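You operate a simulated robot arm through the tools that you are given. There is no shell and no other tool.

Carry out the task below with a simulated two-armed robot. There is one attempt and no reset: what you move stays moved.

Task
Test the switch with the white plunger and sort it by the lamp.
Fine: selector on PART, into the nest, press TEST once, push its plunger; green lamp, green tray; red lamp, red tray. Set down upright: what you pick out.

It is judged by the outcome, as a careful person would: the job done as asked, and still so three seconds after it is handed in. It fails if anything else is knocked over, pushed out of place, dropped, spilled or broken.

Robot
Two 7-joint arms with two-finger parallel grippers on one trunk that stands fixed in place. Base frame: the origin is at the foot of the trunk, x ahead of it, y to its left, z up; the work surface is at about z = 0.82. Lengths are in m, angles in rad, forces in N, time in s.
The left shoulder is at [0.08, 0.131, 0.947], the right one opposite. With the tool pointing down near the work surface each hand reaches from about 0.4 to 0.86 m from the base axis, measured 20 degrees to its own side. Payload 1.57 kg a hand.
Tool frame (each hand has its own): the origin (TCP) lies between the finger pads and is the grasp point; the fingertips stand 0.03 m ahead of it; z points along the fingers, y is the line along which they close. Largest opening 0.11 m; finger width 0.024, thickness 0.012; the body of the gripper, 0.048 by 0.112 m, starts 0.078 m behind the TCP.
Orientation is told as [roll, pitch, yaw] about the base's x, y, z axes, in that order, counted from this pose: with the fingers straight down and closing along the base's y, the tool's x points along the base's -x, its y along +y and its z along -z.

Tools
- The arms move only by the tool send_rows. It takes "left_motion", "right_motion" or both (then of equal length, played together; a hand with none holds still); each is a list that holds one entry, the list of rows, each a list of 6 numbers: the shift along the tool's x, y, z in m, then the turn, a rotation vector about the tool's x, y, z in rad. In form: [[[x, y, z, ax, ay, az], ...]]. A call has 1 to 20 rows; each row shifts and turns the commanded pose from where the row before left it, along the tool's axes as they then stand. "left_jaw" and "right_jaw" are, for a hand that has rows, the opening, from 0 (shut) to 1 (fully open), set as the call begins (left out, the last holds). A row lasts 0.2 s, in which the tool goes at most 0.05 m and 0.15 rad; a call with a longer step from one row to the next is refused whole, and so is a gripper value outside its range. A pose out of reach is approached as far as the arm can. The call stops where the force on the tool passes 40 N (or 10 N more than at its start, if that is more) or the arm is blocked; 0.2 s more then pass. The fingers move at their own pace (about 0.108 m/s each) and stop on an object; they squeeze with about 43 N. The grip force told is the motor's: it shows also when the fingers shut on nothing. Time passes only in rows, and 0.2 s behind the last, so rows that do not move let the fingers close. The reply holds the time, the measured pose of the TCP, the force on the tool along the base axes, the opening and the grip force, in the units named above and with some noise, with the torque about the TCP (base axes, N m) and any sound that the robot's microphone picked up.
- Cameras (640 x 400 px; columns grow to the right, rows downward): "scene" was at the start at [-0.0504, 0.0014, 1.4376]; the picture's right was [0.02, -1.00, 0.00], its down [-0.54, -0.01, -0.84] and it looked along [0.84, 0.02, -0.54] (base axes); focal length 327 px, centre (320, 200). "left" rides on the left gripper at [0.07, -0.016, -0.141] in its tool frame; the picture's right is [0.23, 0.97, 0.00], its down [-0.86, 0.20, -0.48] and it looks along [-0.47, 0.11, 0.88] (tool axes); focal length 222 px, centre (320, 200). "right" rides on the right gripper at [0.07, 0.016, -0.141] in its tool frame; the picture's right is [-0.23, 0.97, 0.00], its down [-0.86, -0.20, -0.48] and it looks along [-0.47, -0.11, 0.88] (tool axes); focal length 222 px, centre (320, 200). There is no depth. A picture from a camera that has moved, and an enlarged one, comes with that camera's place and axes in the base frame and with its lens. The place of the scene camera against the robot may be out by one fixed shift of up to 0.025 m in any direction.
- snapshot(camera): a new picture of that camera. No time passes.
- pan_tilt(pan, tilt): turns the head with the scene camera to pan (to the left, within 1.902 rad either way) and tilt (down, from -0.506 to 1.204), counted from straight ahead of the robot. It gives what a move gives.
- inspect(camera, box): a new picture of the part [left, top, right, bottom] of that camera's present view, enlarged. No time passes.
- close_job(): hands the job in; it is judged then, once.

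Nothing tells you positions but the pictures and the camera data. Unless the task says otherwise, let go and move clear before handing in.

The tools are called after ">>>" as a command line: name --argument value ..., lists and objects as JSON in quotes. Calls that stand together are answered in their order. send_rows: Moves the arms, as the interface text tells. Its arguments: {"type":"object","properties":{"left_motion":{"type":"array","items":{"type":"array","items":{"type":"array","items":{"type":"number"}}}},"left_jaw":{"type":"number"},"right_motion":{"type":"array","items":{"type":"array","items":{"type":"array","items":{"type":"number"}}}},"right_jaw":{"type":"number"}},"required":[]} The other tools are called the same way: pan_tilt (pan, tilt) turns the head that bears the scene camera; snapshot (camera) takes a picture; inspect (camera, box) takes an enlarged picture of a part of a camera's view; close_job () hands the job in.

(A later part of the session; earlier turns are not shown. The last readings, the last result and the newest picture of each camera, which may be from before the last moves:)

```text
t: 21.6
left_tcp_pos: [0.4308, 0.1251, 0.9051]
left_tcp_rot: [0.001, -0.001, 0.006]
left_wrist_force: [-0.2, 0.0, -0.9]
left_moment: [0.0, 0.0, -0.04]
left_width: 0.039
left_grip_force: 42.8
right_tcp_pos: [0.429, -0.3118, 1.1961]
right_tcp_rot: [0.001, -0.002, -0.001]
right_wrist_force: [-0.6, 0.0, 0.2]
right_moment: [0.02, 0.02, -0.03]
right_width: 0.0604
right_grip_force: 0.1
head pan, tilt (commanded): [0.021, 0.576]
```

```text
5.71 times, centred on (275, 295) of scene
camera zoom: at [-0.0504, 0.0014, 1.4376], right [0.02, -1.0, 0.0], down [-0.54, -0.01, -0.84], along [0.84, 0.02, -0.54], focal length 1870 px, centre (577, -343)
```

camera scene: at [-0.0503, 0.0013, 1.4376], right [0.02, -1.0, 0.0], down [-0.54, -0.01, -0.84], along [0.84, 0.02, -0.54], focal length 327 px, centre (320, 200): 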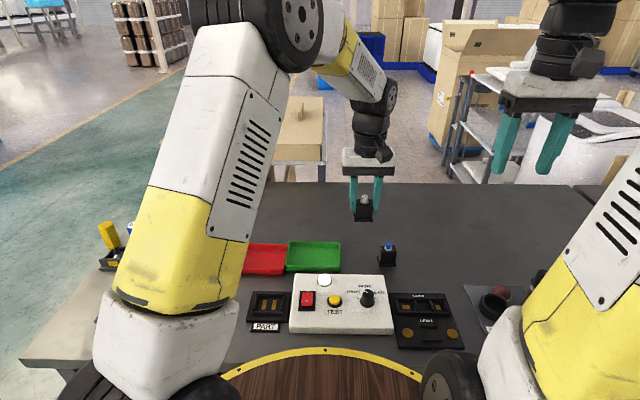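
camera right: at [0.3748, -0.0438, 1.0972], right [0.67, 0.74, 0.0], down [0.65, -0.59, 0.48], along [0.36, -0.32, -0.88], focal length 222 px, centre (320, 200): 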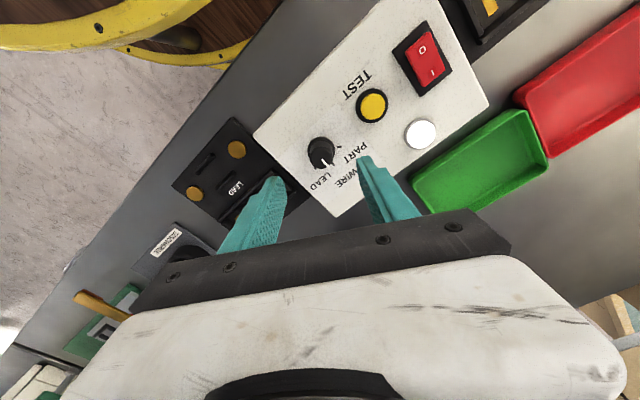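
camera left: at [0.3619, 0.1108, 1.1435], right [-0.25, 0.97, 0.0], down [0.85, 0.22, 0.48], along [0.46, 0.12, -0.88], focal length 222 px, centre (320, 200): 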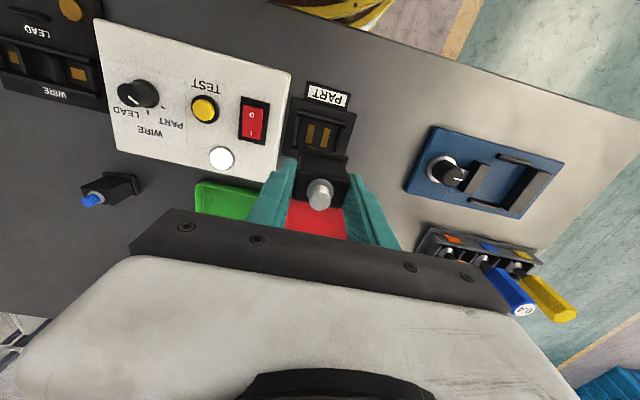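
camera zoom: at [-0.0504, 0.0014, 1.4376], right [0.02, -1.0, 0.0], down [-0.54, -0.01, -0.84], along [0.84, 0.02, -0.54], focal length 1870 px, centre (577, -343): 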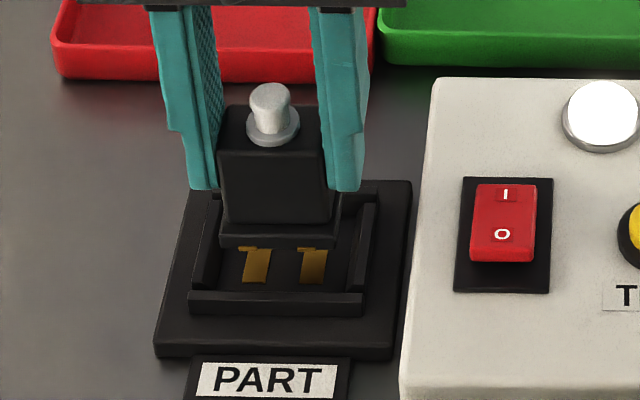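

>>> inspect --camera "scene" --box '[258, 280, 298, 320]'

>>> inspect --camera "left" --box '[282, 115, 372, 175]'

>>> inspect --camera "right" --box '[440, 20, 640, 200]'

```text
10.00 times, centred on (278, 300) of scene
camera zoom: at [-0.0504, 0.0014, 1.4376], right [0.02, -1.0, 0.0], down [-0.54, -0.01, -0.84], along [0.84, 0.02, -0.54], focal length 3273 px, centre (740, -800)
```

zoom: 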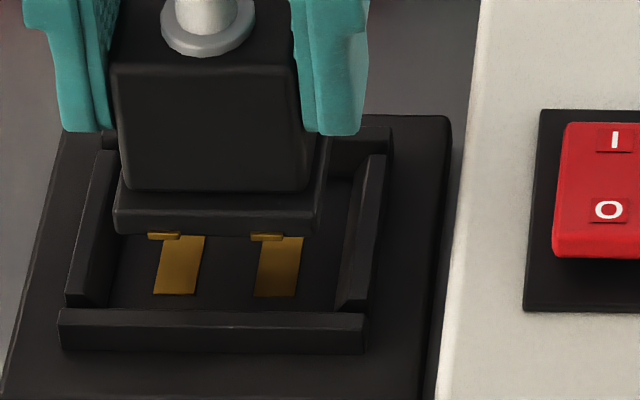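

```text
6.67 times, centred on (327, 145) of left
camera zoom: at [0.361, 0.1077, 1.0454], right [-0.23, 0.97, 0.0], down [0.85, 0.2, 0.48], along [0.47, 0.11, -0.88], focal length 1481 px, centre (273, 567)
```

zoom: 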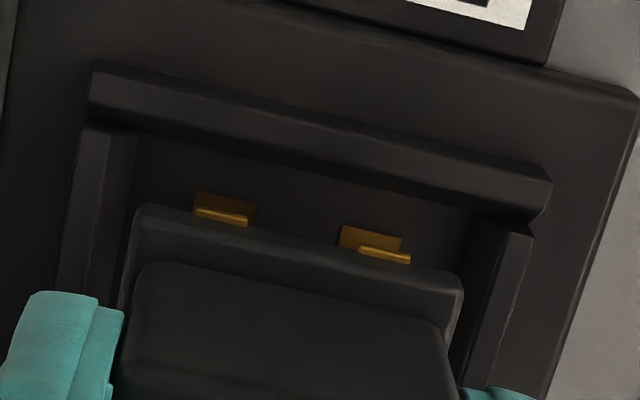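

```text
2.22 times, centred on (540, 110) of right
camera zoom: at [0.3595, -0.2963, 1.3377], right [0.23, 0.97, 0.0], down [0.86, -0.2, 0.48], along [0.47, -0.11, -0.88], focal length 494 px, centre (-169, 400)
```

zoom: 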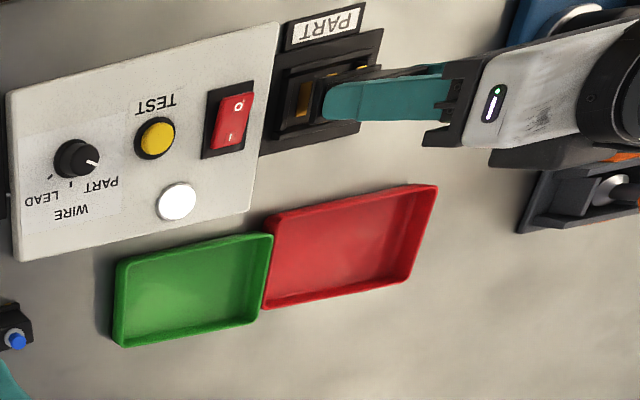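

Switch contacts and nest pads line up within 1 mm. I make the small correction and lower toward the nest floor.

>>> send_rows --left_motion '[[[-0.0003, 0.0008, 0.008, 0, 0, 0], [0, 0, 0.008, 0, 0, 0], [0, 0, 0.006, 0, 0, 0], [0, 0, 0, 0, 0, 0]]]'

>>> inspect --camera "scene" --box '[258, 280, 298, 320]'

>>> inspect --camera "left" --box '[282, 115, 372, 175]'

```text
t: 22.6
left_tcp_pos: [0.43, 0.1256, 0.883]
left_tcp_rot: [0.0, 0.0, 0.005]
left_wrist_force: [0.0, 0.2, -1.1]
left_moment: [0.01, 0.02, 0.0]
left_width: 0.0387
left_grip_force: 43.1
right_tcp_pos: [0.429, -0.3119, 1.1965]
right_tcp_rot: [0.0, -0.001, 0.0]
right_wrist_force: [-0.3, 1.4, 0.3]
right_moment: [0.05, -0.02, 0.01]
right_width: 0.0605
right_grip_force: 0.0
head pan, tilt (commanded): [0.021, 0.576]
```

```text
10.00 times, centred on (278, 300) of scene
camera zoom: at [-0.0504, 0.0014, 1.4376], right [0.02, -1.0, 0.0], down [-0.54, -0.01, -0.84], along [0.84, 0.02, -0.54], focal length 3273 px, centre (740, -800)
```

zoom: 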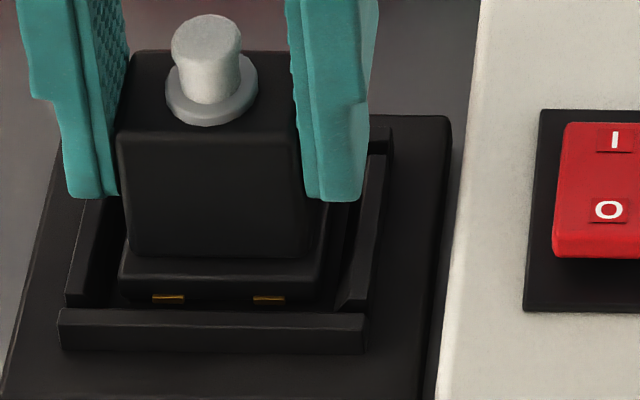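

```text
6.67 times, centred on (327, 145) of left
camera zoom: at [0.3616, 0.1089, 1.0238], right [-0.23, 0.97, 0.0], down [0.85, 0.2, 0.48], along [0.47, 0.11, -0.88], focal length 1481 px, centre (273, 567)
```

zoom: 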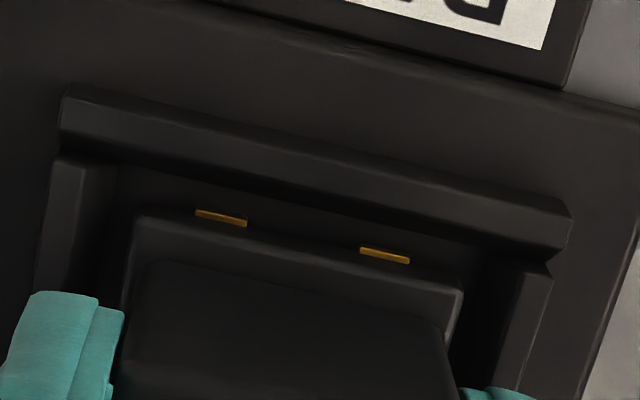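

>>> send_rows --left_motion '[[[0, 0, 0.0015, 0, 0, 0], [0, 0, 0.0015, 0, 0, 0], [0, 0, 0, 0, 0, 0]]]'

>>> inspect --camera "scene" --box '[258, 280, 298, 320]'

```text
t: 23.4
left_tcp_pos: [0.431, 0.1245, 0.8818]
left_tcp_rot: [-0.001, -0.002, 0.006]
left_wrist_force: [-3.9, 1.7, 37.5]
left_moment: [0.06, 0.34, 0.03]
left_width: 0.0389
left_grip_force: 43.1
right_tcp_pos: [0.4284, -0.3131, 1.1978]
right_tcp_rot: [-0.001, 0.001, 0.001]
right_wrist_force: [0.2, -0.2, -0.2]
right_moment: [-0.04, 0.01, 0.0]
right_width: 0.0605
right_grip_force: 0.0
head pan, tilt (commanded): [0.021, 0.576]
```

```text
10.00 times, centred on (278, 300) of scene
camera zoom: at [-0.0514, 0.0012, 1.4376], right [0.02, -1.0, 0.0], down [-0.54, -0.01, -0.84], along [0.84, 0.02, -0.54], focal length 3273 px, centre (740, -800)
```

zoom: 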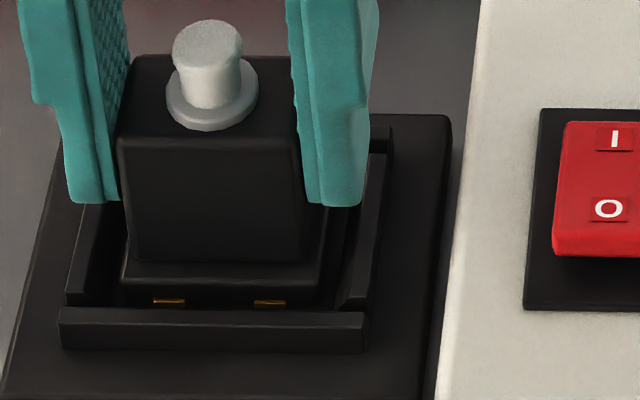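

Flat contact on the nest floor at TCP z ≈ 0.882 (torques show it bearing near its centre). I ease off, open the jaws and rise.

>>> send_rows --left_motion '[[[0, 0, -0.0015, 0, 0, 0], [0, 0, 0, 0, 0, 0]]]'

>>> send_rows --left_motion '[[[0, 0, 0, 0, 0, 0], [0, 0, 0, 0, 0, 0], [0, 0, 0, 0, 0, 0]]]' --left_jaw 0.5

>>> inspect --camera "scene" --box '[258, 280, 298, 320]'

>>> inspect --camera "left" --box '[240, 110, 400, 210]'

```text
t: 24.0
left_tcp_pos: [0.4316, 0.1252, 0.8814]
left_tcp_rot: [-0.001, 0.002, 0.004]
left_wrist_force: [0.7, 0.2, 1.0]
left_moment: [-0.03, -0.03, 0.02]
left_width: 0.0389
left_grip_force: 42.5
right_tcp_pos: [0.4289, -0.313, 1.1964]
right_tcp_rot: [-0.001, 0.001, -0.001]
right_wrist_force: [0.3, 0.4, -0.3]
right_moment: [-0.02, 0.02, -0.01]
right_width: 0.0607
right_grip_force: 0.1
head pan, tilt (commanded): [0.021, 0.576]
```

```text
t: 24.8
left_tcp_pos: [0.4317, 0.1267, 0.8818]
left_tcp_rot: [-0.001, 0.0, 0.005]
left_wrist_force: [-0.2, 0.4, -0.6]
left_moment: [-0.03, 0.03, 0.0]
left_width: 0.0549
left_grip_force: 0.1
right_tcp_pos: [0.4304, -0.3118, 1.1962]
right_tcp_rot: [0.002, 0.001, 0.0]
right_wrist_force: [0.1, 0.4, 0.7]
right_moment: [-0.03, 0.01, -0.01]
right_width: 0.0602
right_grip_force: 0.0
head pan, tilt (commanded): [0.021, 0.576]
```

```text
10.00 times, centred on (278, 300) of scene
camera zoom: at [-0.0504, 0.0014, 1.4376], right [0.02, -1.0, 0.0], down [-0.54, -0.01, -0.84], along [0.84, 0.02, -0.54], focal length 3273 px, centre (740, -800)
```

zoom: 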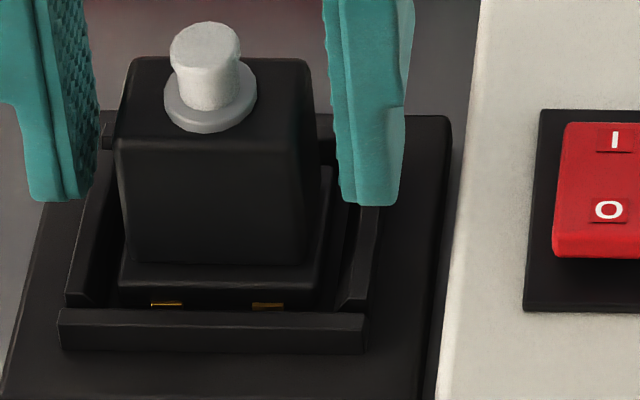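

```text
4.00 times, centred on (320, 160) of left
camera zoom: at [0.3616, 0.1091, 1.0226], right [-0.23, 0.97, 0.0], down [0.85, 0.2, 0.48], along [0.47, 0.11, -0.88], focal length 888 px, centre (320, 360)
```

zoom: 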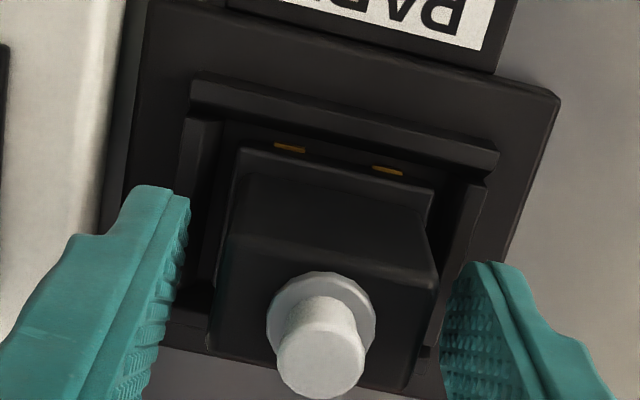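

The switch sits in the nest, released. I raise the left hand clear and look at the whole scene.

>>> send_rows --left_motion '[[[0, 0, -0.02, 0, 0, 0], [0, 0, -0.03, 0, 0, 0], [0, 0, -0.03, 0, 0, 0], [0, 0, 0, 0, 0, 0]]]'

>>> snapshot --camera "scene"

>>> inspect --camera "scene" --box '[240, 260, 340, 330]'

>>> inspect --camera "left" --box '[180, 80, 380, 205]'

```text
t: 25.8
left_tcp_pos: [0.4306, 0.1266, 0.9629]
left_tcp_rot: [-0.001, 0.001, 0.003]
left_wrist_force: [-0.1, 0.3, 0.8]
left_moment: [-0.02, -0.02, -0.03]
left_width: 0.055
left_grip_force: 0.1
right_tcp_pos: [0.4294, -0.3117, 1.1956]
right_tcp_rot: [-0.001, 0.0, -0.002]
right_wrist_force: [-0.3, 1.0, -0.2]
right_moment: [0.0, 0.0, -0.02]
right_width: 0.0604
right_grip_force: 0.1
head pan, tilt (commanded): [0.021, 0.576]
```

```text
taken
camera scene: at [-0.0504, 0.0014, 1.4376], right [0.02, -1.0, 0.0], down [-0.54, -0.01, -0.84], along [0.84, 0.02, -0.54], focal length 327 px, centre (320, 200)
```

scene: 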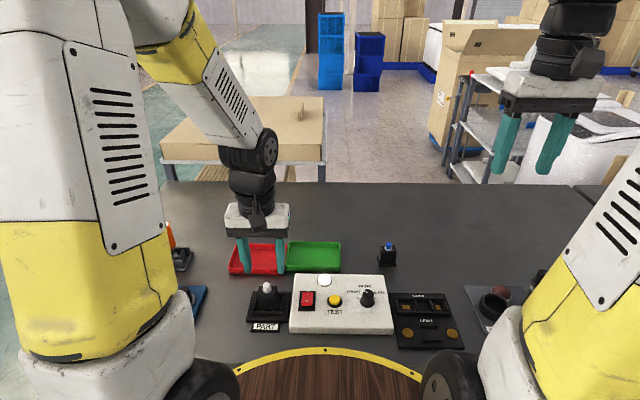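

```text
5.71 times, centred on (290, 295) of scene
camera zoom: at [-0.0504, 0.0014, 1.4376], right [0.02, -1.0, 0.0], down [-0.54, -0.01, -0.84], along [0.84, 0.02, -0.54], focal length 1870 px, centre (491, -343)
```

zoom: 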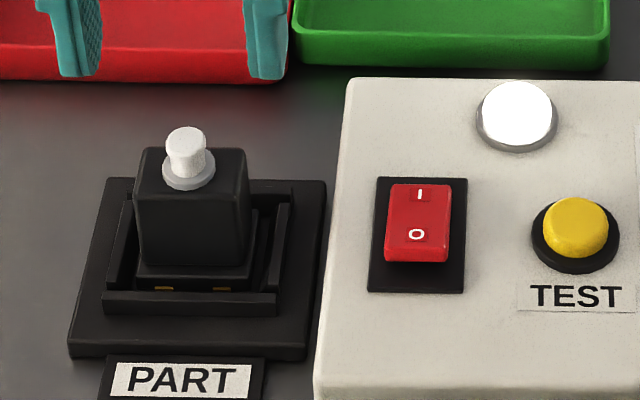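

```text
3.20 times, centred on (280, 142) of left
camera zoom: at [0.3613, 0.1088, 1.1032], right [-0.23, 0.97, 0.0], down [0.85, 0.2, 0.48], along [0.47, 0.11, -0.88], focal length 711 px, centre (448, 384)
```

zoom: 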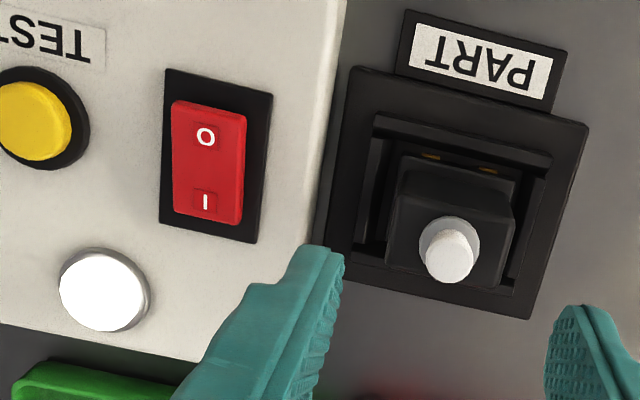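

The plunger is on the left tool's axis. I take TEST to be at about (0.428, -0.022). I close the left jaws where they are, above the plunger, and bring the right hand (closed) over TEST in stages so both steps can follow one another quickly.

>>> send_rows --right_motion '[[[0, 0.03, 0.026, 0, 0, 0], [0, 0.036, 0.028, 0, 0, 0], [0, 0.036, 0.028, 0, 0, 0], [0, 0.036, 0.028, 0, 0, 0], [0, 0.036, 0.028, 0, 0, 0], [0, 0.036, 0.028, 0, 0, 0], [0.0014, 0.035, 0.028, 0, 0, 0], [0, 0, 0, 0, 0, 0]]]' --right_jaw 0 --left_motion '[[[0, 0, 0, 0, 0, 0], [0, 0, 0, 0, 0, 0], [0, 0, 0, 0, 0, 0], [0, 0, 0, 0, 0, 0], [0, 0, 0, 0, 0, 0], [0, 0, 0, 0, 0, 0], [0, 0, 0, 0, 0, 0], [0, 0, 0, 0, 0, 0]]]' --left_jaw 0

>>> snapshot --camera "scene"

>>> snapshot --camera "right"

>>> inspect --camera "right" --box '[280, 80, 440, 180]'

```text
t: 27.6
left_tcp_pos: [0.4305, 0.126, 0.9623]
left_tcp_rot: [-0.001, -0.001, 0.005]
left_wrist_force: [0.2, 0.0, -0.3]
left_moment: [-0.02, 0.0, 0.0]
left_width: 0.0
left_grip_force: 21.7
right_tcp_pos: [0.428, -0.0662, 1.0022]
right_tcp_rot: [0.001, 0.0, 0.002]
right_wrist_force: [0.2, -0.4, -0.5]
right_moment: [-0.01, -0.03, 0.0]
right_width: 0.0
right_grip_force: 21.5
head pan, tilt (commanded): [0.021, 0.576]
```

```text
taken
camera scene: at [-0.0504, 0.0014, 1.4376], right [0.02, -1.0, 0.0], down [-0.54, -0.01, -0.84], along [0.84, 0.02, -0.54], focal length 327 px, centre (320, 200)
```

scene: 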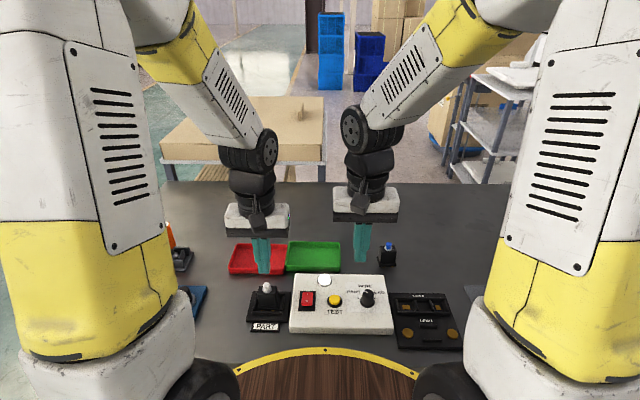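

```text
taken
camera right: at [0.3574, -0.0502, 1.1434], right [0.23, 0.97, 0.0], down [0.86, -0.2, 0.48], along [0.47, -0.11, -0.88], focal length 222 px, centre (320, 200)
```

right: 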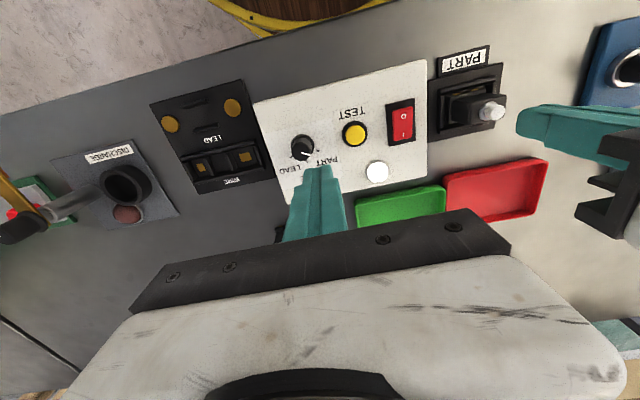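

```text
4.00 times, centred on (360, 130) of right
camera zoom: at [0.3574, -0.0502, 1.1434], right [0.23, 0.97, 0.0], down [0.86, -0.2, 0.48], along [0.47, -0.11, -0.88], focal length 888 px, centre (160, 480)
```

zoom: 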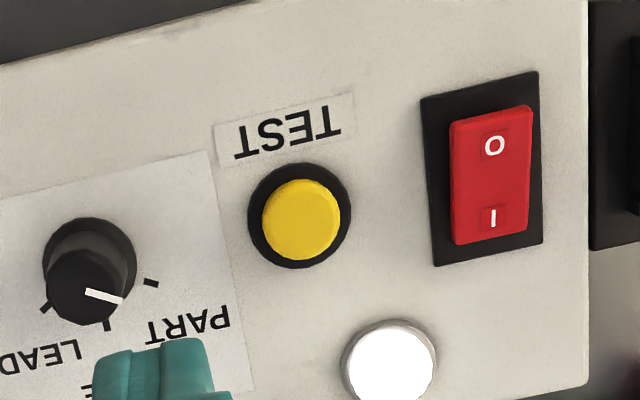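

TEST is at about (0.4285, -0.021). There is room for both hands; I bring the right fingertips above TEST.

>>> send_rows --right_motion '[[[-0.0005, 0.016, 0.015, 0, 0, 0], [0, 0.016, 0.02, 0, 0, 0], [0, 0.0132, 0.022, 0, 0, 0], [0, 0, 0.02, 0, 0, 0], [0, 0, 0, 0, 0, 0]]]'

>>> inspect --camera "scene" --box '[200, 180, 420, 330]'

>>> inspect --camera "right" --box '[240, 90, 400, 190]'

>>> inspect --camera "left" --box '[240, 90, 400, 190]'

```text
t: 28.8
left_tcp_pos: [0.431, 0.1256, 0.9622]
left_tcp_rot: [0.0, 0.0, 0.005]
left_wrist_force: [0.1, 0.6, 0.5]
left_moment: [-0.03, -0.01, -0.02]
left_width: 0.0001
left_grip_force: 21.4
right_tcp_pos: [0.4283, -0.0223, 0.9249]
right_tcp_rot: [-0.001, -0.001, 0.001]
right_wrist_force: [-1.1, 0.9, -0.3]
right_moment: [-0.01, 0.01, -0.02]
right_width: 0.0
right_grip_force: 21.0
head pan, tilt (commanded): [0.021, 0.576]
```

```text
2.67 times, centred on (310, 255) of scene
camera zoom: at [-0.0504, 0.0014, 1.4376], right [0.02, -1.0, 0.0], down [-0.54, -0.01, -0.84], along [0.84, 0.02, -0.54], focal length 873 px, centre (347, 53)
```

zoom: 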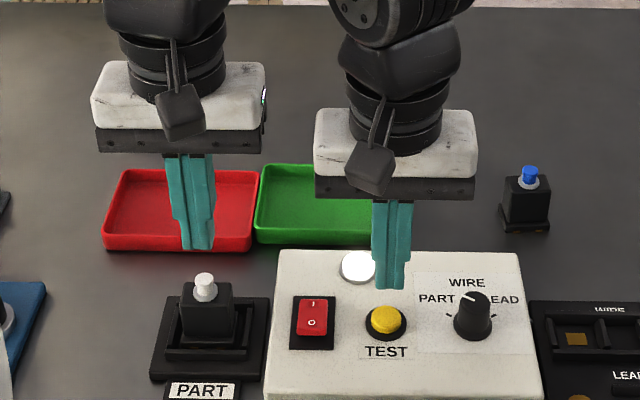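

```text
4.00 times, centred on (320, 140) of right
camera zoom: at [0.3581, -0.0055, 1.067], right [0.23, 0.97, 0.0], down [0.86, -0.2, 0.48], along [0.47, -0.11, -0.88], focal length 888 px, centre (320, 440)
```

zoom: 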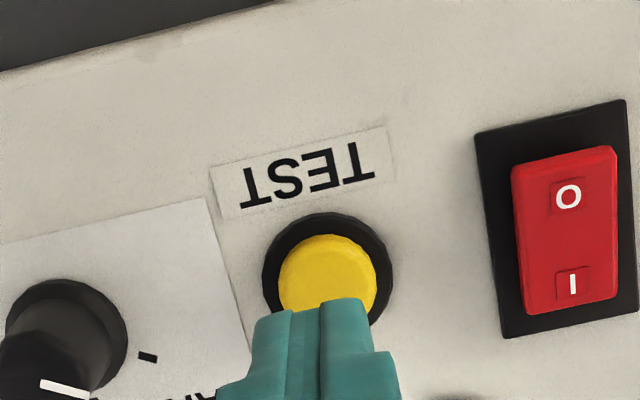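

```text
4.00 times, centred on (320, 140) of left
camera zoom: at [0.3614, 0.1089, 1.1029], right [-0.23, 0.97, 0.0], down [0.85, 0.2, 0.48], along [0.47, 0.11, -0.88], focal length 888 px, centre (320, 440)
```

zoom: 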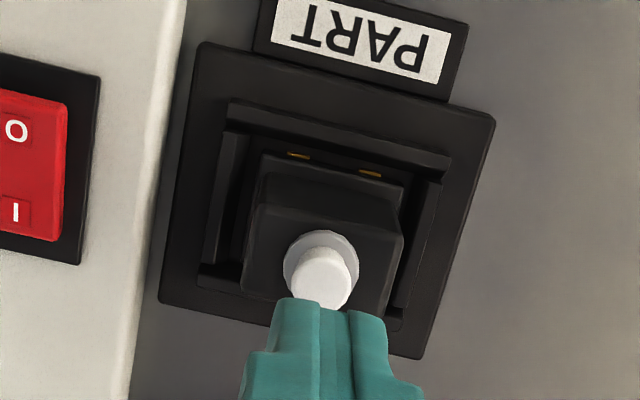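

Small corrections: right hand 2.5 mm toward +y, both slightly toward the robot. I bring the left tip about 1 cm over the plunger and the right tip just over TEST.

>>> send_rows --right_motion '[[[0.001, 0.0025, 0.01, 0, 0, 0], [0, 0, 0.01, 0, 0, 0], [0, 0, 0.008, 0, 0, 0], [0, 0, 0, 0, 0, 0]]]' --left_motion '[[[0.001, 0.0008, 0.01, 0, 0, 0], [0, 0, 0.01, 0, 0, 0], [0, 0, 0.01, 0, 0, 0], [0, 0, 0, 0, 0, 0]]]'

>>> inspect --camera "scene" --box '[230, 230, 390, 330]'

>>> inspect --camera "right" --box '[240, 100, 400, 200]'

>>> inspect --camera "left" --box '[240, 100, 400, 200]'

```text
t: 29.8
left_tcp_pos: [0.4292, 0.1257, 0.9311]
left_tcp_rot: [0.002, 0.0, 0.005]
left_wrist_force: [0.2, -0.1, -0.7]
left_moment: [0.0, -0.02, 0.02]
left_width: 0.0
left_grip_force: 20.7
right_tcp_pos: [0.4277, -0.0195, 0.8972]
right_tcp_rot: [0.0, -0.001, 0.0]
right_wrist_force: [-1.1, -0.7, -0.6]
right_moment: [0.02, 0.01, -0.04]
right_width: 0.0
right_grip_force: 21.8
head pan, tilt (commanded): [0.021, 0.576]
```

```text
4.00 times, centred on (310, 280) of scene
camera zoom: at [-0.0504, 0.0014, 1.4376], right [0.02, -1.0, 0.0], down [-0.54, -0.01, -0.84], along [0.84, 0.02, -0.54], focal length 1309 px, centre (360, -120)
```

zoom: 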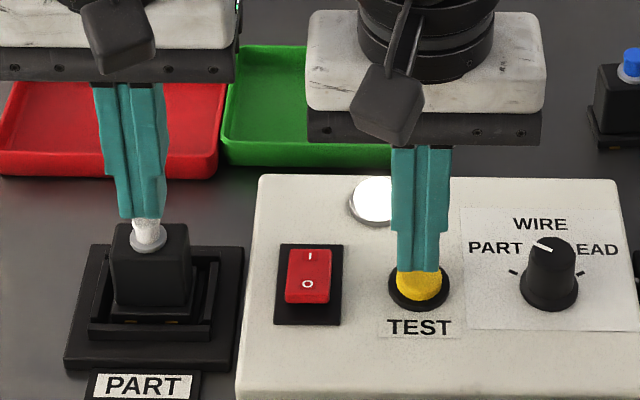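

```text
4.00 times, centred on (320, 150) of right
camera zoom: at [0.3578, -0.0027, 1.0383], right [0.23, 0.97, 0.0], down [0.86, -0.2, 0.48], along [0.47, -0.11, -0.88], focal length 888 px, centre (320, 400)
```

zoom: 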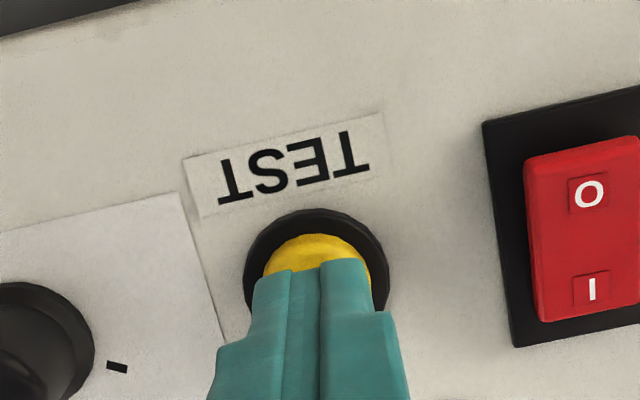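

```text
4.00 times, centred on (320, 150) of left
camera zoom: at [0.3605, 0.1091, 1.0723], right [-0.23, 0.97, 0.0], down [0.85, 0.2, 0.48], along [0.47, 0.11, -0.88], focal length 888 px, centre (320, 400)
```

zoom: 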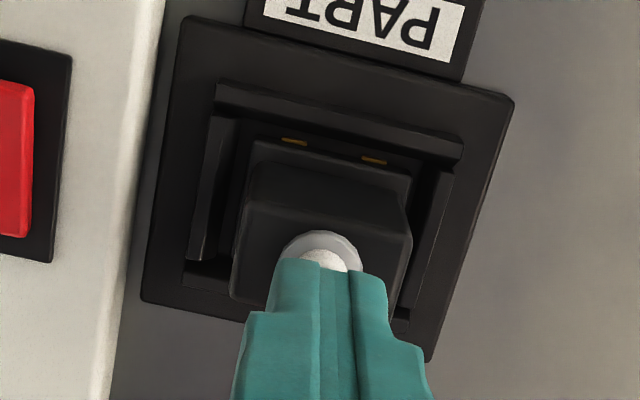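

Both tips are in place. I press TEST gently, watching the force and lamp.

>>> send_rows --right_motion '[[[0, 0, 0.004, 0, 0, 0], [0, 0, 0.003, 0, 0, 0], [0, 0, 0.002, 0, 0, 0]]]'

>>> inspect --camera "scene" --box '[230, 230, 390, 330]'

```text
t: 30.6
left_tcp_pos: [0.4309, 0.1264, 0.9333]
left_tcp_rot: [0.0, -0.001, 0.004]
left_wrist_force: [1.3, -0.5, 0.2]
left_moment: [0.02, -0.03, -0.01]
left_width: 0.0001
left_grip_force: 21.3
right_tcp_pos: [0.4277, -0.0186, 0.8874]
right_tcp_rot: [0.0, -0.001, 0.001]
right_wrist_force: [0.8, -0.1, 0.0]
right_moment: [-0.01, 0.01, -0.01]
right_width: 0.0001
right_grip_force: 21.3
head pan, tilt (commanded): [0.021, 0.576]
```

```text
4.00 times, centred on (310, 280) of scene
camera zoom: at [-0.0504, 0.0014, 1.4376], right [0.02, -1.0, 0.0], down [-0.54, -0.01, -0.84], along [0.84, 0.02, -0.54], focal length 1309 px, centre (360, -120)
```

zoom: 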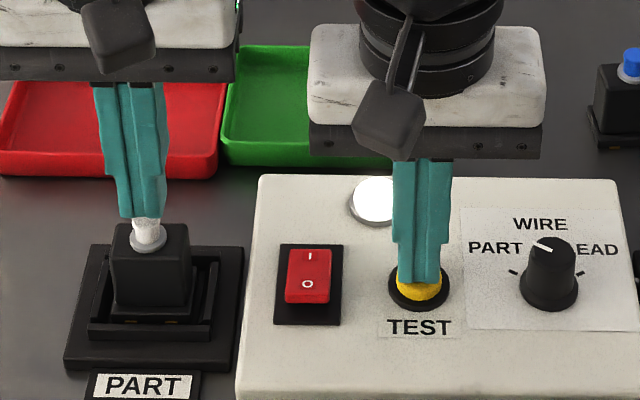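

>>> send_rows --right_motion '[[[0, 0, 0.0015, 0, 0, 0], [0, 0, 0.0015, 0, 0, 0]]]'

>>> inspect --camera "scene" --box '[310, 260, 360, 310]'

```text
t: 31.2
left_tcp_pos: [0.429, 0.1249, 0.9325]
left_tcp_rot: [0.0, 0.0, 0.007]
left_wrist_force: [-1.2, 0.5, 0.1]
left_moment: [0.0, 0.01, -0.02]
left_width: 0.0
left_grip_force: 21.1
right_tcp_pos: [0.4279, -0.0185, 0.885]
right_tcp_rot: [-0.001, -0.001, 0.001]
right_wrist_force: [0.6, -0.5, 0.1]
right_moment: [0.03, -0.02, -0.01]
right_width: 0.0
right_grip_force: 21.6
head pan, tilt (commanded): [0.021, 0.576]
```

```text
8.00 times, centred on (335, 285) of scene
camera zoom: at [-0.0504, 0.0014, 1.4376], right [0.02, -1.0, 0.0], down [-0.54, -0.01, -0.84], along [0.84, 0.02, -0.54], focal length 2618 px, centre (200, -480)
```

zoom: 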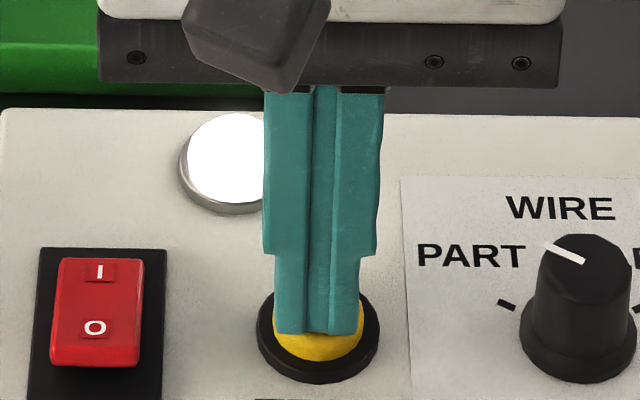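

>>> send_rows --right_motion '[[[0, 0, 0.0015, 0, 0, 0], [0, 0, 0.0015, 0, 0, 0]]]'

>>> inspect --camera "scene" --box '[310, 260, 360, 310]'

```text
t: 31.8
left_tcp_pos: [0.4294, 0.1264, 0.9323]
left_tcp_rot: [-0.001, 0.001, 0.006]
left_wrist_force: [0.0, 0.2, 0.3]
left_moment: [-0.02, 0.01, -0.02]
left_width: 0.0
left_grip_force: 21.1
right_tcp_pos: [0.4277, -0.0196, 0.8826]
right_tcp_rot: [-0.002, -0.002, 0.001]
right_wrist_force: [0.6, -1.7, 2.1]
right_moment: [-0.05, -0.03, -0.03]
right_width: 0.0
right_grip_force: 21.4
head pan, tilt (commanded): [0.021, 0.576]
```

```text
8.00 times, centred on (335, 285) of scene
camera zoom: at [-0.0504, 0.0014, 1.4376], right [0.02, -1.0, 0.0], down [-0.54, -0.01, -0.84], along [0.84, 0.02, -0.54], focal length 2618 px, centre (200, -480)
```

zoom: 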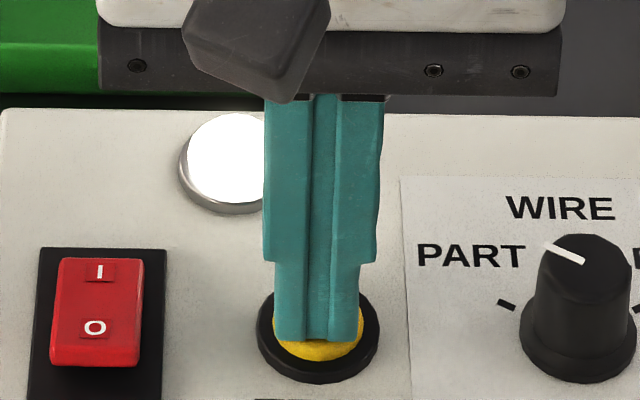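

Contact with TEST (about 2 N). I keep pressing in small steps.

>>> send_rows --right_motion '[[[0, 0, 0.0015, 0, 0, 0], [0, 0, 0.001, 0, 0, 0]]]'

>>> inspect --camera "scene" --box '[310, 260, 360, 310]'

```text
t: 32.4
left_tcp_pos: [0.4305, 0.1248, 0.9309]
left_tcp_rot: [0.0, 0.001, 0.005]
left_wrist_force: [0.2, 0.5, 0.1]
left_moment: [0.02, -0.06, -0.01]
left_width: 0.0
left_grip_force: 21.4
right_tcp_pos: [0.4293, -0.0188, 0.879]
right_tcp_rot: [0.0, 0.0, 0.001]
right_wrist_force: [0.5, -1.0, 3.0]
right_moment: [-0.04, 0.0, 0.03]
right_width: 0.0
right_grip_force: 21.6
head pan, tilt (commanded): [0.021, 0.576]
heard: click
```

```text
8.00 times, centred on (335, 285) of scene
camera zoom: at [-0.0504, 0.0014, 1.4376], right [0.02, -1.0, 0.0], down [-0.54, -0.01, -0.84], along [0.84, 0.02, -0.54], focal length 2618 px, centre (200, -480)
```

zoom: 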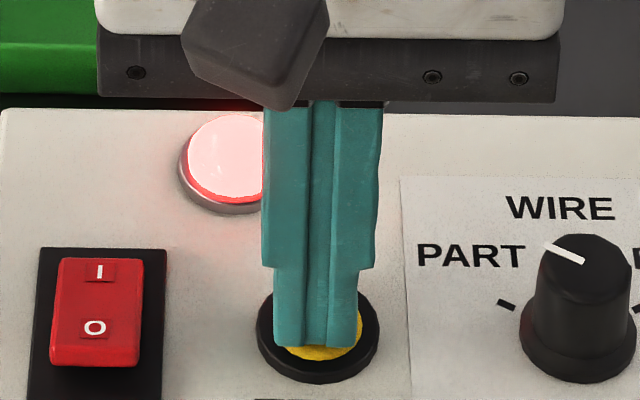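

A click, and the lamp has gone red with the plunger up. Now the left hand pushes the plunger while the right releases TEST.

>>> send_rows --right_motion '[[[0, 0, -0.004, 0, 0, 0], [0, 0, -0.006, 0, 0, 0], [0, 0, -0.01, 0, 0, 0], [0, 0, -0.01, 0, 0, 0]]]' --left_motion '[[[0, 0, 0.006, 0, 0, 0], [0, 0, 0.004, 0, 0, 0], [0, 0, 0.002, 0, 0, 0], [0, 0, 0.002, 0, 0, 0]]]'

>>> inspect --camera "scene" --box '[230, 230, 390, 330]'

```text
t: 33.4
left_tcp_pos: [0.4296, 0.1261, 0.9181]
left_tcp_rot: [0.001, 0.002, 0.007]
left_wrist_force: [0.6, -1.0, 2.2]
left_moment: [-0.02, -0.01, 0.0]
left_width: 0.0
left_grip_force: 21.3
right_tcp_pos: [0.4276, -0.0199, 0.9096]
right_tcp_rot: [0.001, 0.0, 0.002]
right_wrist_force: [0.1, -0.1, -0.4]
right_moment: [-0.01, 0.01, 0.02]
right_width: 0.0
right_grip_force: 21.3
head pan, tilt (commanded): [0.021, 0.576]
heard: click
```

```text
4.00 times, centred on (310, 280) of scene
camera zoom: at [-0.0504, 0.0014, 1.4376], right [0.02, -1.0, 0.0], down [-0.54, -0.01, -0.84], along [0.84, 0.02, -0.54], focal length 1309 px, centre (360, -120)
```

zoom: 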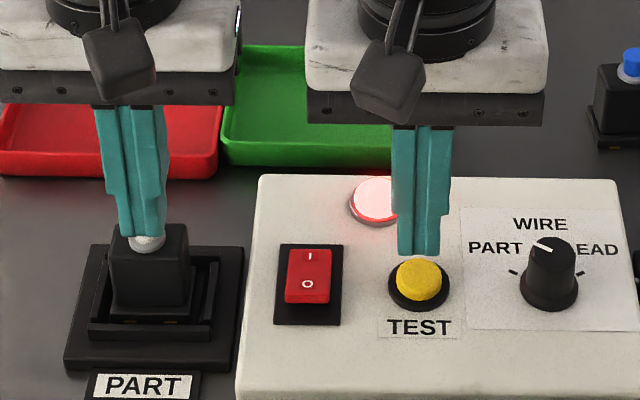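

The lamp is still red, with the tip just bearing on the plunger (2 N). I push the plunger on down.

>>> send_rows --left_motion '[[[0, 0, 0.0015, 0, 0, 0], [0, 0, 0.0015, 0, 0, 0]]]'

>>> inspect --camera "scene" --box '[230, 230, 390, 330]'

```text
t: 34.0
left_tcp_pos: [0.4297, 0.1265, 0.9155]
left_tcp_rot: [0.0, 0.0, 0.005]
left_wrist_force: [-0.1, 0.1, 10.2]
left_moment: [0.0, 0.03, 0.04]
left_width: 0.0
left_grip_force: 21.2
right_tcp_pos: [0.4275, -0.0197, 0.9106]
right_tcp_rot: [-0.001, -0.001, 0.0]
right_wrist_force: [0.2, 0.0, 0.0]
right_moment: [-0.01, 0.02, -0.01]
right_width: 0.0
right_grip_force: 21.4
head pan, tilt (commanded): [0.021, 0.576]
```

```text
4.00 times, centred on (310, 280) of scene
camera zoom: at [-0.0506, 0.0014, 1.4376], right [0.02, -1.0, 0.0], down [-0.54, -0.01, -0.84], along [0.84, 0.02, -0.54], focal length 1309 px, centre (360, -120)
```

zoom: 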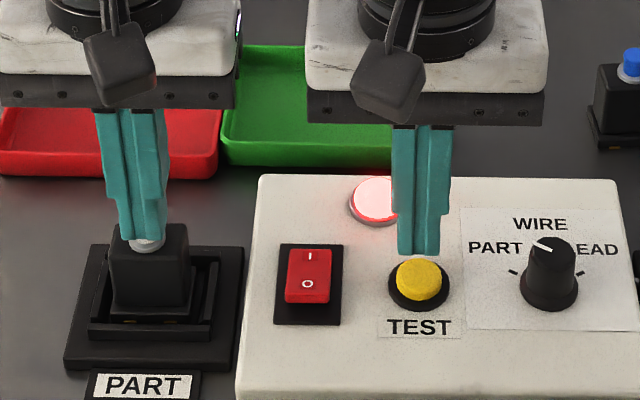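

>>> send_rows --left_motion '[[[0, 0, 0.001, 0, 0, 0], [0, 0, 0.001, 0, 0, 0]]]'

>>> inspect --camera "scene" --box '[230, 230, 390, 330]'

>>> inspect --camera "scene" --box '[250, 270, 300, 320]'

```text
t: 34.6
left_tcp_pos: [0.4307, 0.1264, 0.9138]
left_tcp_rot: [-0.001, -0.002, 0.004]
left_wrist_force: [-1.5, 2.1, 28.1]
left_moment: [0.08, 0.06, 0.0]
left_width: 0.0
left_grip_force: 21.7
right_tcp_pos: [0.4272, -0.0188, 0.9103]
right_tcp_rot: [-0.001, 0.0, -0.001]
right_wrist_force: [0.3, -0.2, 0.2]
right_moment: [0.02, -0.02, -0.02]
right_width: 0.0001
right_grip_force: 21.3
head pan, tilt (commanded): [0.021, 0.576]
```

```text
4.00 times, centred on (310, 280) of scene
camera zoom: at [-0.051, 0.0014, 1.4376], right [0.02, -1.0, 0.0], down [-0.54, -0.01, -0.84], along [0.84, 0.02, -0.54], focal length 1309 px, centre (360, -120)
```

zoom: 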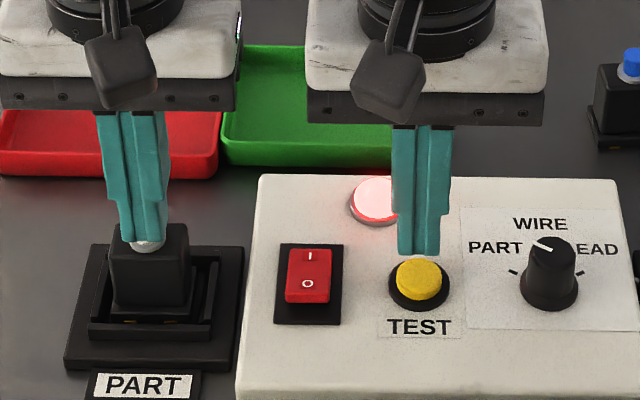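

```text
8.00 times, centred on (275, 295) of scene
camera zoom: at [-0.051, 0.0014, 1.4376], right [0.02, -1.0, 0.0], down [-0.54, -0.01, -0.84], along [0.84, 0.02, -0.54], focal length 2618 px, centre (680, -560)
```

zoom: 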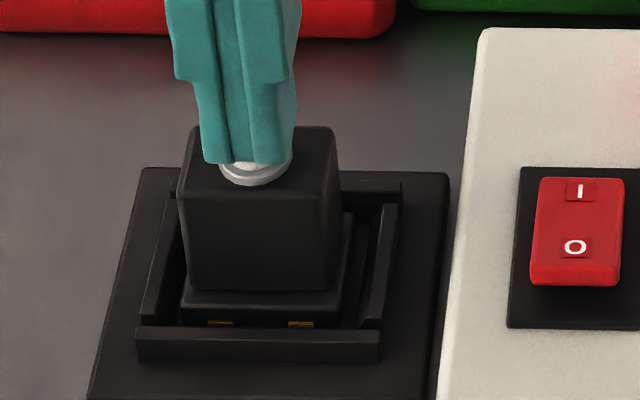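

The plunger is fully down (28 N) and the lamp still shows red. I hold it there a moment and move the right hand out of the way for a clear look at the lamp.

>>> send_rows --right_motion '[[[0, 0, -0.03, 0, 0, 0], [0, -0.02, -0.03, 0, 0, 0], [0, -0.04, -0.02, 0, 0, 0], [0, -0.045, 0, 0, 0, 0], [0, -0.045, 0, 0, 0, 0]]]'

>>> inspect --camera "scene" --box '[230, 230, 390, 330]'

>>> snapshot --camera "right"

>>> inspect --camera "left" --box '[180, 80, 420, 220]'

```text
t: 35.8
left_tcp_pos: [0.4296, 0.1266, 0.9125]
left_tcp_rot: [-0.001, -0.002, 0.006]
left_wrist_force: [1.2, 0.5, 31.9]
left_moment: [0.03, -0.03, 0.03]
left_width: 0.0003
left_grip_force: 21.4
right_tcp_pos: [0.4288, -0.1686, 0.9899]
right_tcp_rot: [0.001, -0.001, 0.003]
right_wrist_force: [0.5, -0.3, -1.1]
right_moment: [-0.03, 0.01, -0.03]
right_width: 0.0
right_grip_force: 20.7
head pan, tilt (commanded): [0.021, 0.576]
```

```text
4.00 times, centred on (310, 280) of scene
camera zoom: at [-0.0509, 0.0016, 1.4376], right [0.02, -1.0, 0.0], down [-0.54, -0.01, -0.84], along [0.84, 0.02, -0.54], focal length 1309 px, centre (360, -120)
```

zoom: 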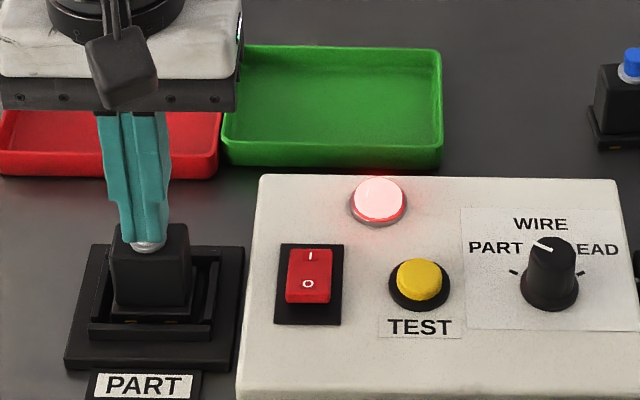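

```text
taken
camera right: at [0.358, -0.1529, 1.132], right [0.23, 0.97, 0.0], down [0.86, -0.2, 0.48], along [0.47, -0.11, -0.88], focal length 222 px, centre (320, 200)
```

right: 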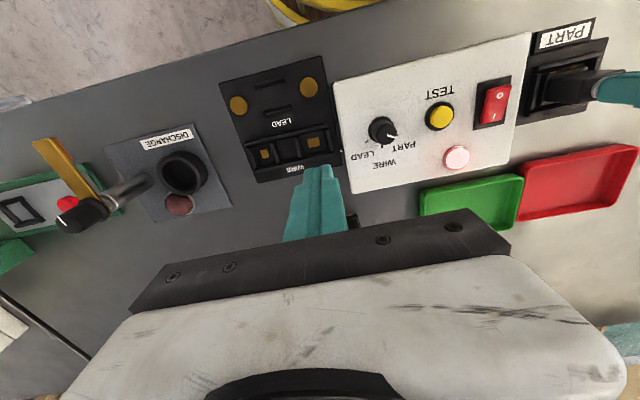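

```text
2.67 times, centred on (300, 150) of left
camera zoom: at [0.3603, 0.1098, 1.0539], right [-0.23, 0.97, 0.0], down [0.85, 0.2, 0.48], along [0.47, 0.11, -0.88], focal length 592 px, centre (373, 333)
```

zoom: 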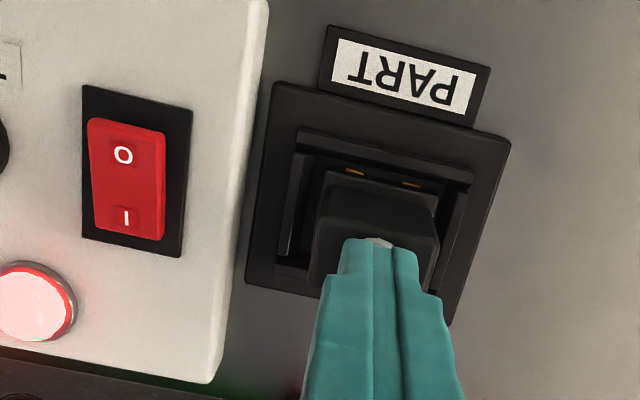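

The lamp is plainly red. Before trusting it, I check closely that the switch is properly seated on the nest contacts.

>>> inspect --camera "scene" --box '[262, 292, 290, 314]'

>>> inspect --camera "left" --box '[285, 120, 355, 165]'

>>> inspect --camera "right" --box '[515, 30, 640, 120]'

```text
16.00 times, centred on (276, 303) of scene
camera zoom: at [-0.0509, 0.0016, 1.4376], right [0.02, -1.0, 0.0], down [-0.54, -0.01, -0.84], along [0.84, 0.02, -0.54], focal length 5237 px, centre (1024, -1448)
```

zoom: 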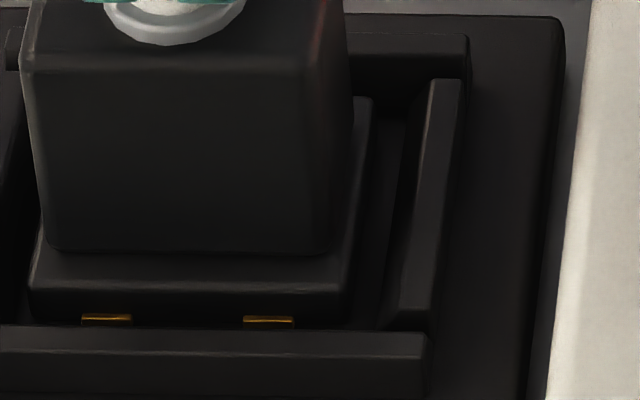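

```text
8.89 times, centred on (320, 142) of left
camera zoom: at [0.3603, 0.1098, 1.0539], right [-0.23, 0.97, 0.0], down [0.85, 0.2, 0.48], along [0.47, 0.11, -0.88], focal length 1974 px, centre (320, 711)
```

zoom: 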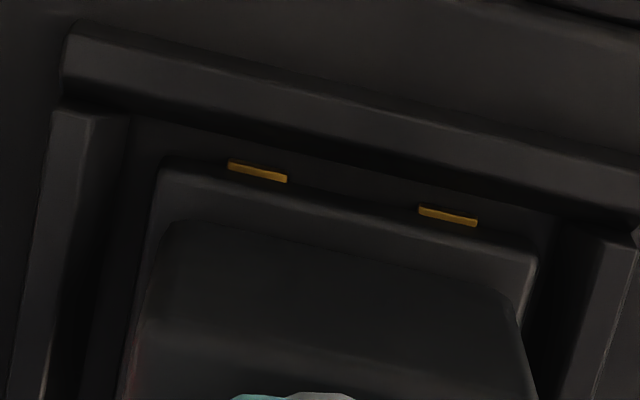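

```text
4.44 times, centred on (578, 75) of right
camera zoom: at [0.358, -0.1529, 1.132], right [0.23, 0.97, 0.0], down [0.86, -0.2, 0.48], along [0.47, -0.11, -0.88], focal length 987 px, centre (-824, 756)
```

zoom: 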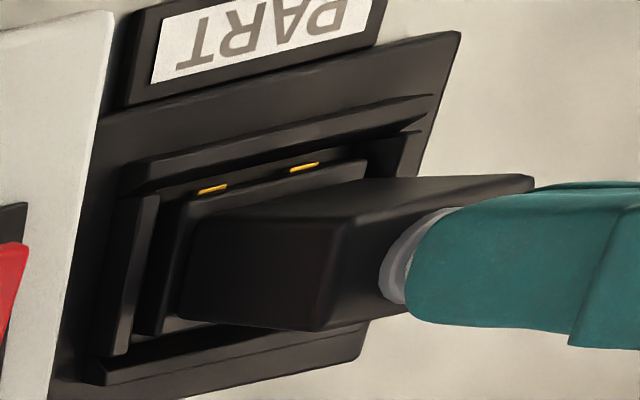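

The switch sits level inside all four walls with its contacts over the pads, so the reading should be good. I let the plunger up and see whether the lamp changes.

>>> send_rows --left_motion '[[[0, 0, -0.004, 0, 0, 0], [0, 0, -0.006, 0, 0, 0], [0, 0, -0.008, 0, 0, 0]]]'

>>> inspect --camera "scene" --box '[230, 230, 390, 330]'

```text
t: 36.6
left_tcp_pos: [0.4297, 0.1272, 0.9306]
left_tcp_rot: [-0.001, 0.002, 0.007]
left_wrist_force: [-0.7, -0.7, 0.4]
left_moment: [0.01, 0.04, -0.05]
left_width: 0.0
left_grip_force: 21.6
right_tcp_pos: [0.428, -0.1691, 0.9906]
right_tcp_rot: [0.0, 0.0, 0.001]
right_wrist_force: [0.2, -0.2, -0.4]
right_moment: [0.01, 0.0, -0.02]
right_width: 0.0
right_grip_force: 21.1
head pan, tilt (commanded): [0.021, 0.576]
```

```text
4.00 times, centred on (310, 280) of scene
camera zoom: at [-0.0503, 0.0014, 1.4376], right [0.02, -1.0, 0.0], down [-0.54, -0.01, -0.84], along [0.84, 0.02, -0.54], focal length 1309 px, centre (360, -120)
```

zoom: 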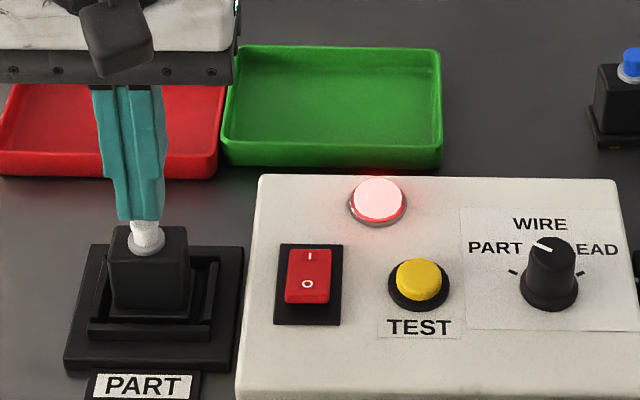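

Lamp still red with the plunger up. I push the plunger fully once more to confirm the reading.

>>> send_rows --left_motion '[[[0, 0, 0.008, 0, 0, 0], [0, 0, 0.005, 0, 0, 0], [0, 0, 0.003, 0, 0, 0], [0, 0, 0.0015, 0, 0, 0], [0, 0, 0, 0, 0, 0], [0, 0, 0, 0, 0, 0]]]'

>>> inspect --camera "scene" --box '[230, 230, 390, 330]'

```text
t: 38.0
left_tcp_pos: [0.43, 0.1271, 0.9131]
left_tcp_rot: [0.0, -0.003, 0.007]
left_wrist_force: [-0.4, -2.1, 26.2]
left_moment: [-0.02, 0.06, 0.01]
left_width: 0.0
left_grip_force: 20.4
right_tcp_pos: [0.4274, -0.1692, 0.9908]
right_tcp_rot: [0.0, 0.0, 0.0]
right_wrist_force: [0.1, 0.9, 0.3]
right_moment: [-0.03, 0.01, 0.01]
right_width: 0.0
right_grip_force: 21.3
head pan, tilt (commanded): [0.021, 0.576]
heard: click
```

```text
4.00 times, centred on (310, 280) of scene
camera zoom: at [-0.051, 0.0012, 1.4376], right [0.02, -1.0, 0.0], down [-0.54, -0.01, -0.84], along [0.84, 0.02, -0.54], focal length 1309 px, centre (360, -120)
```

zoom: 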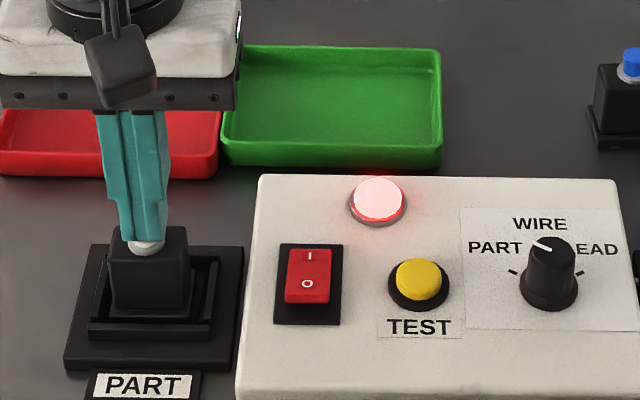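

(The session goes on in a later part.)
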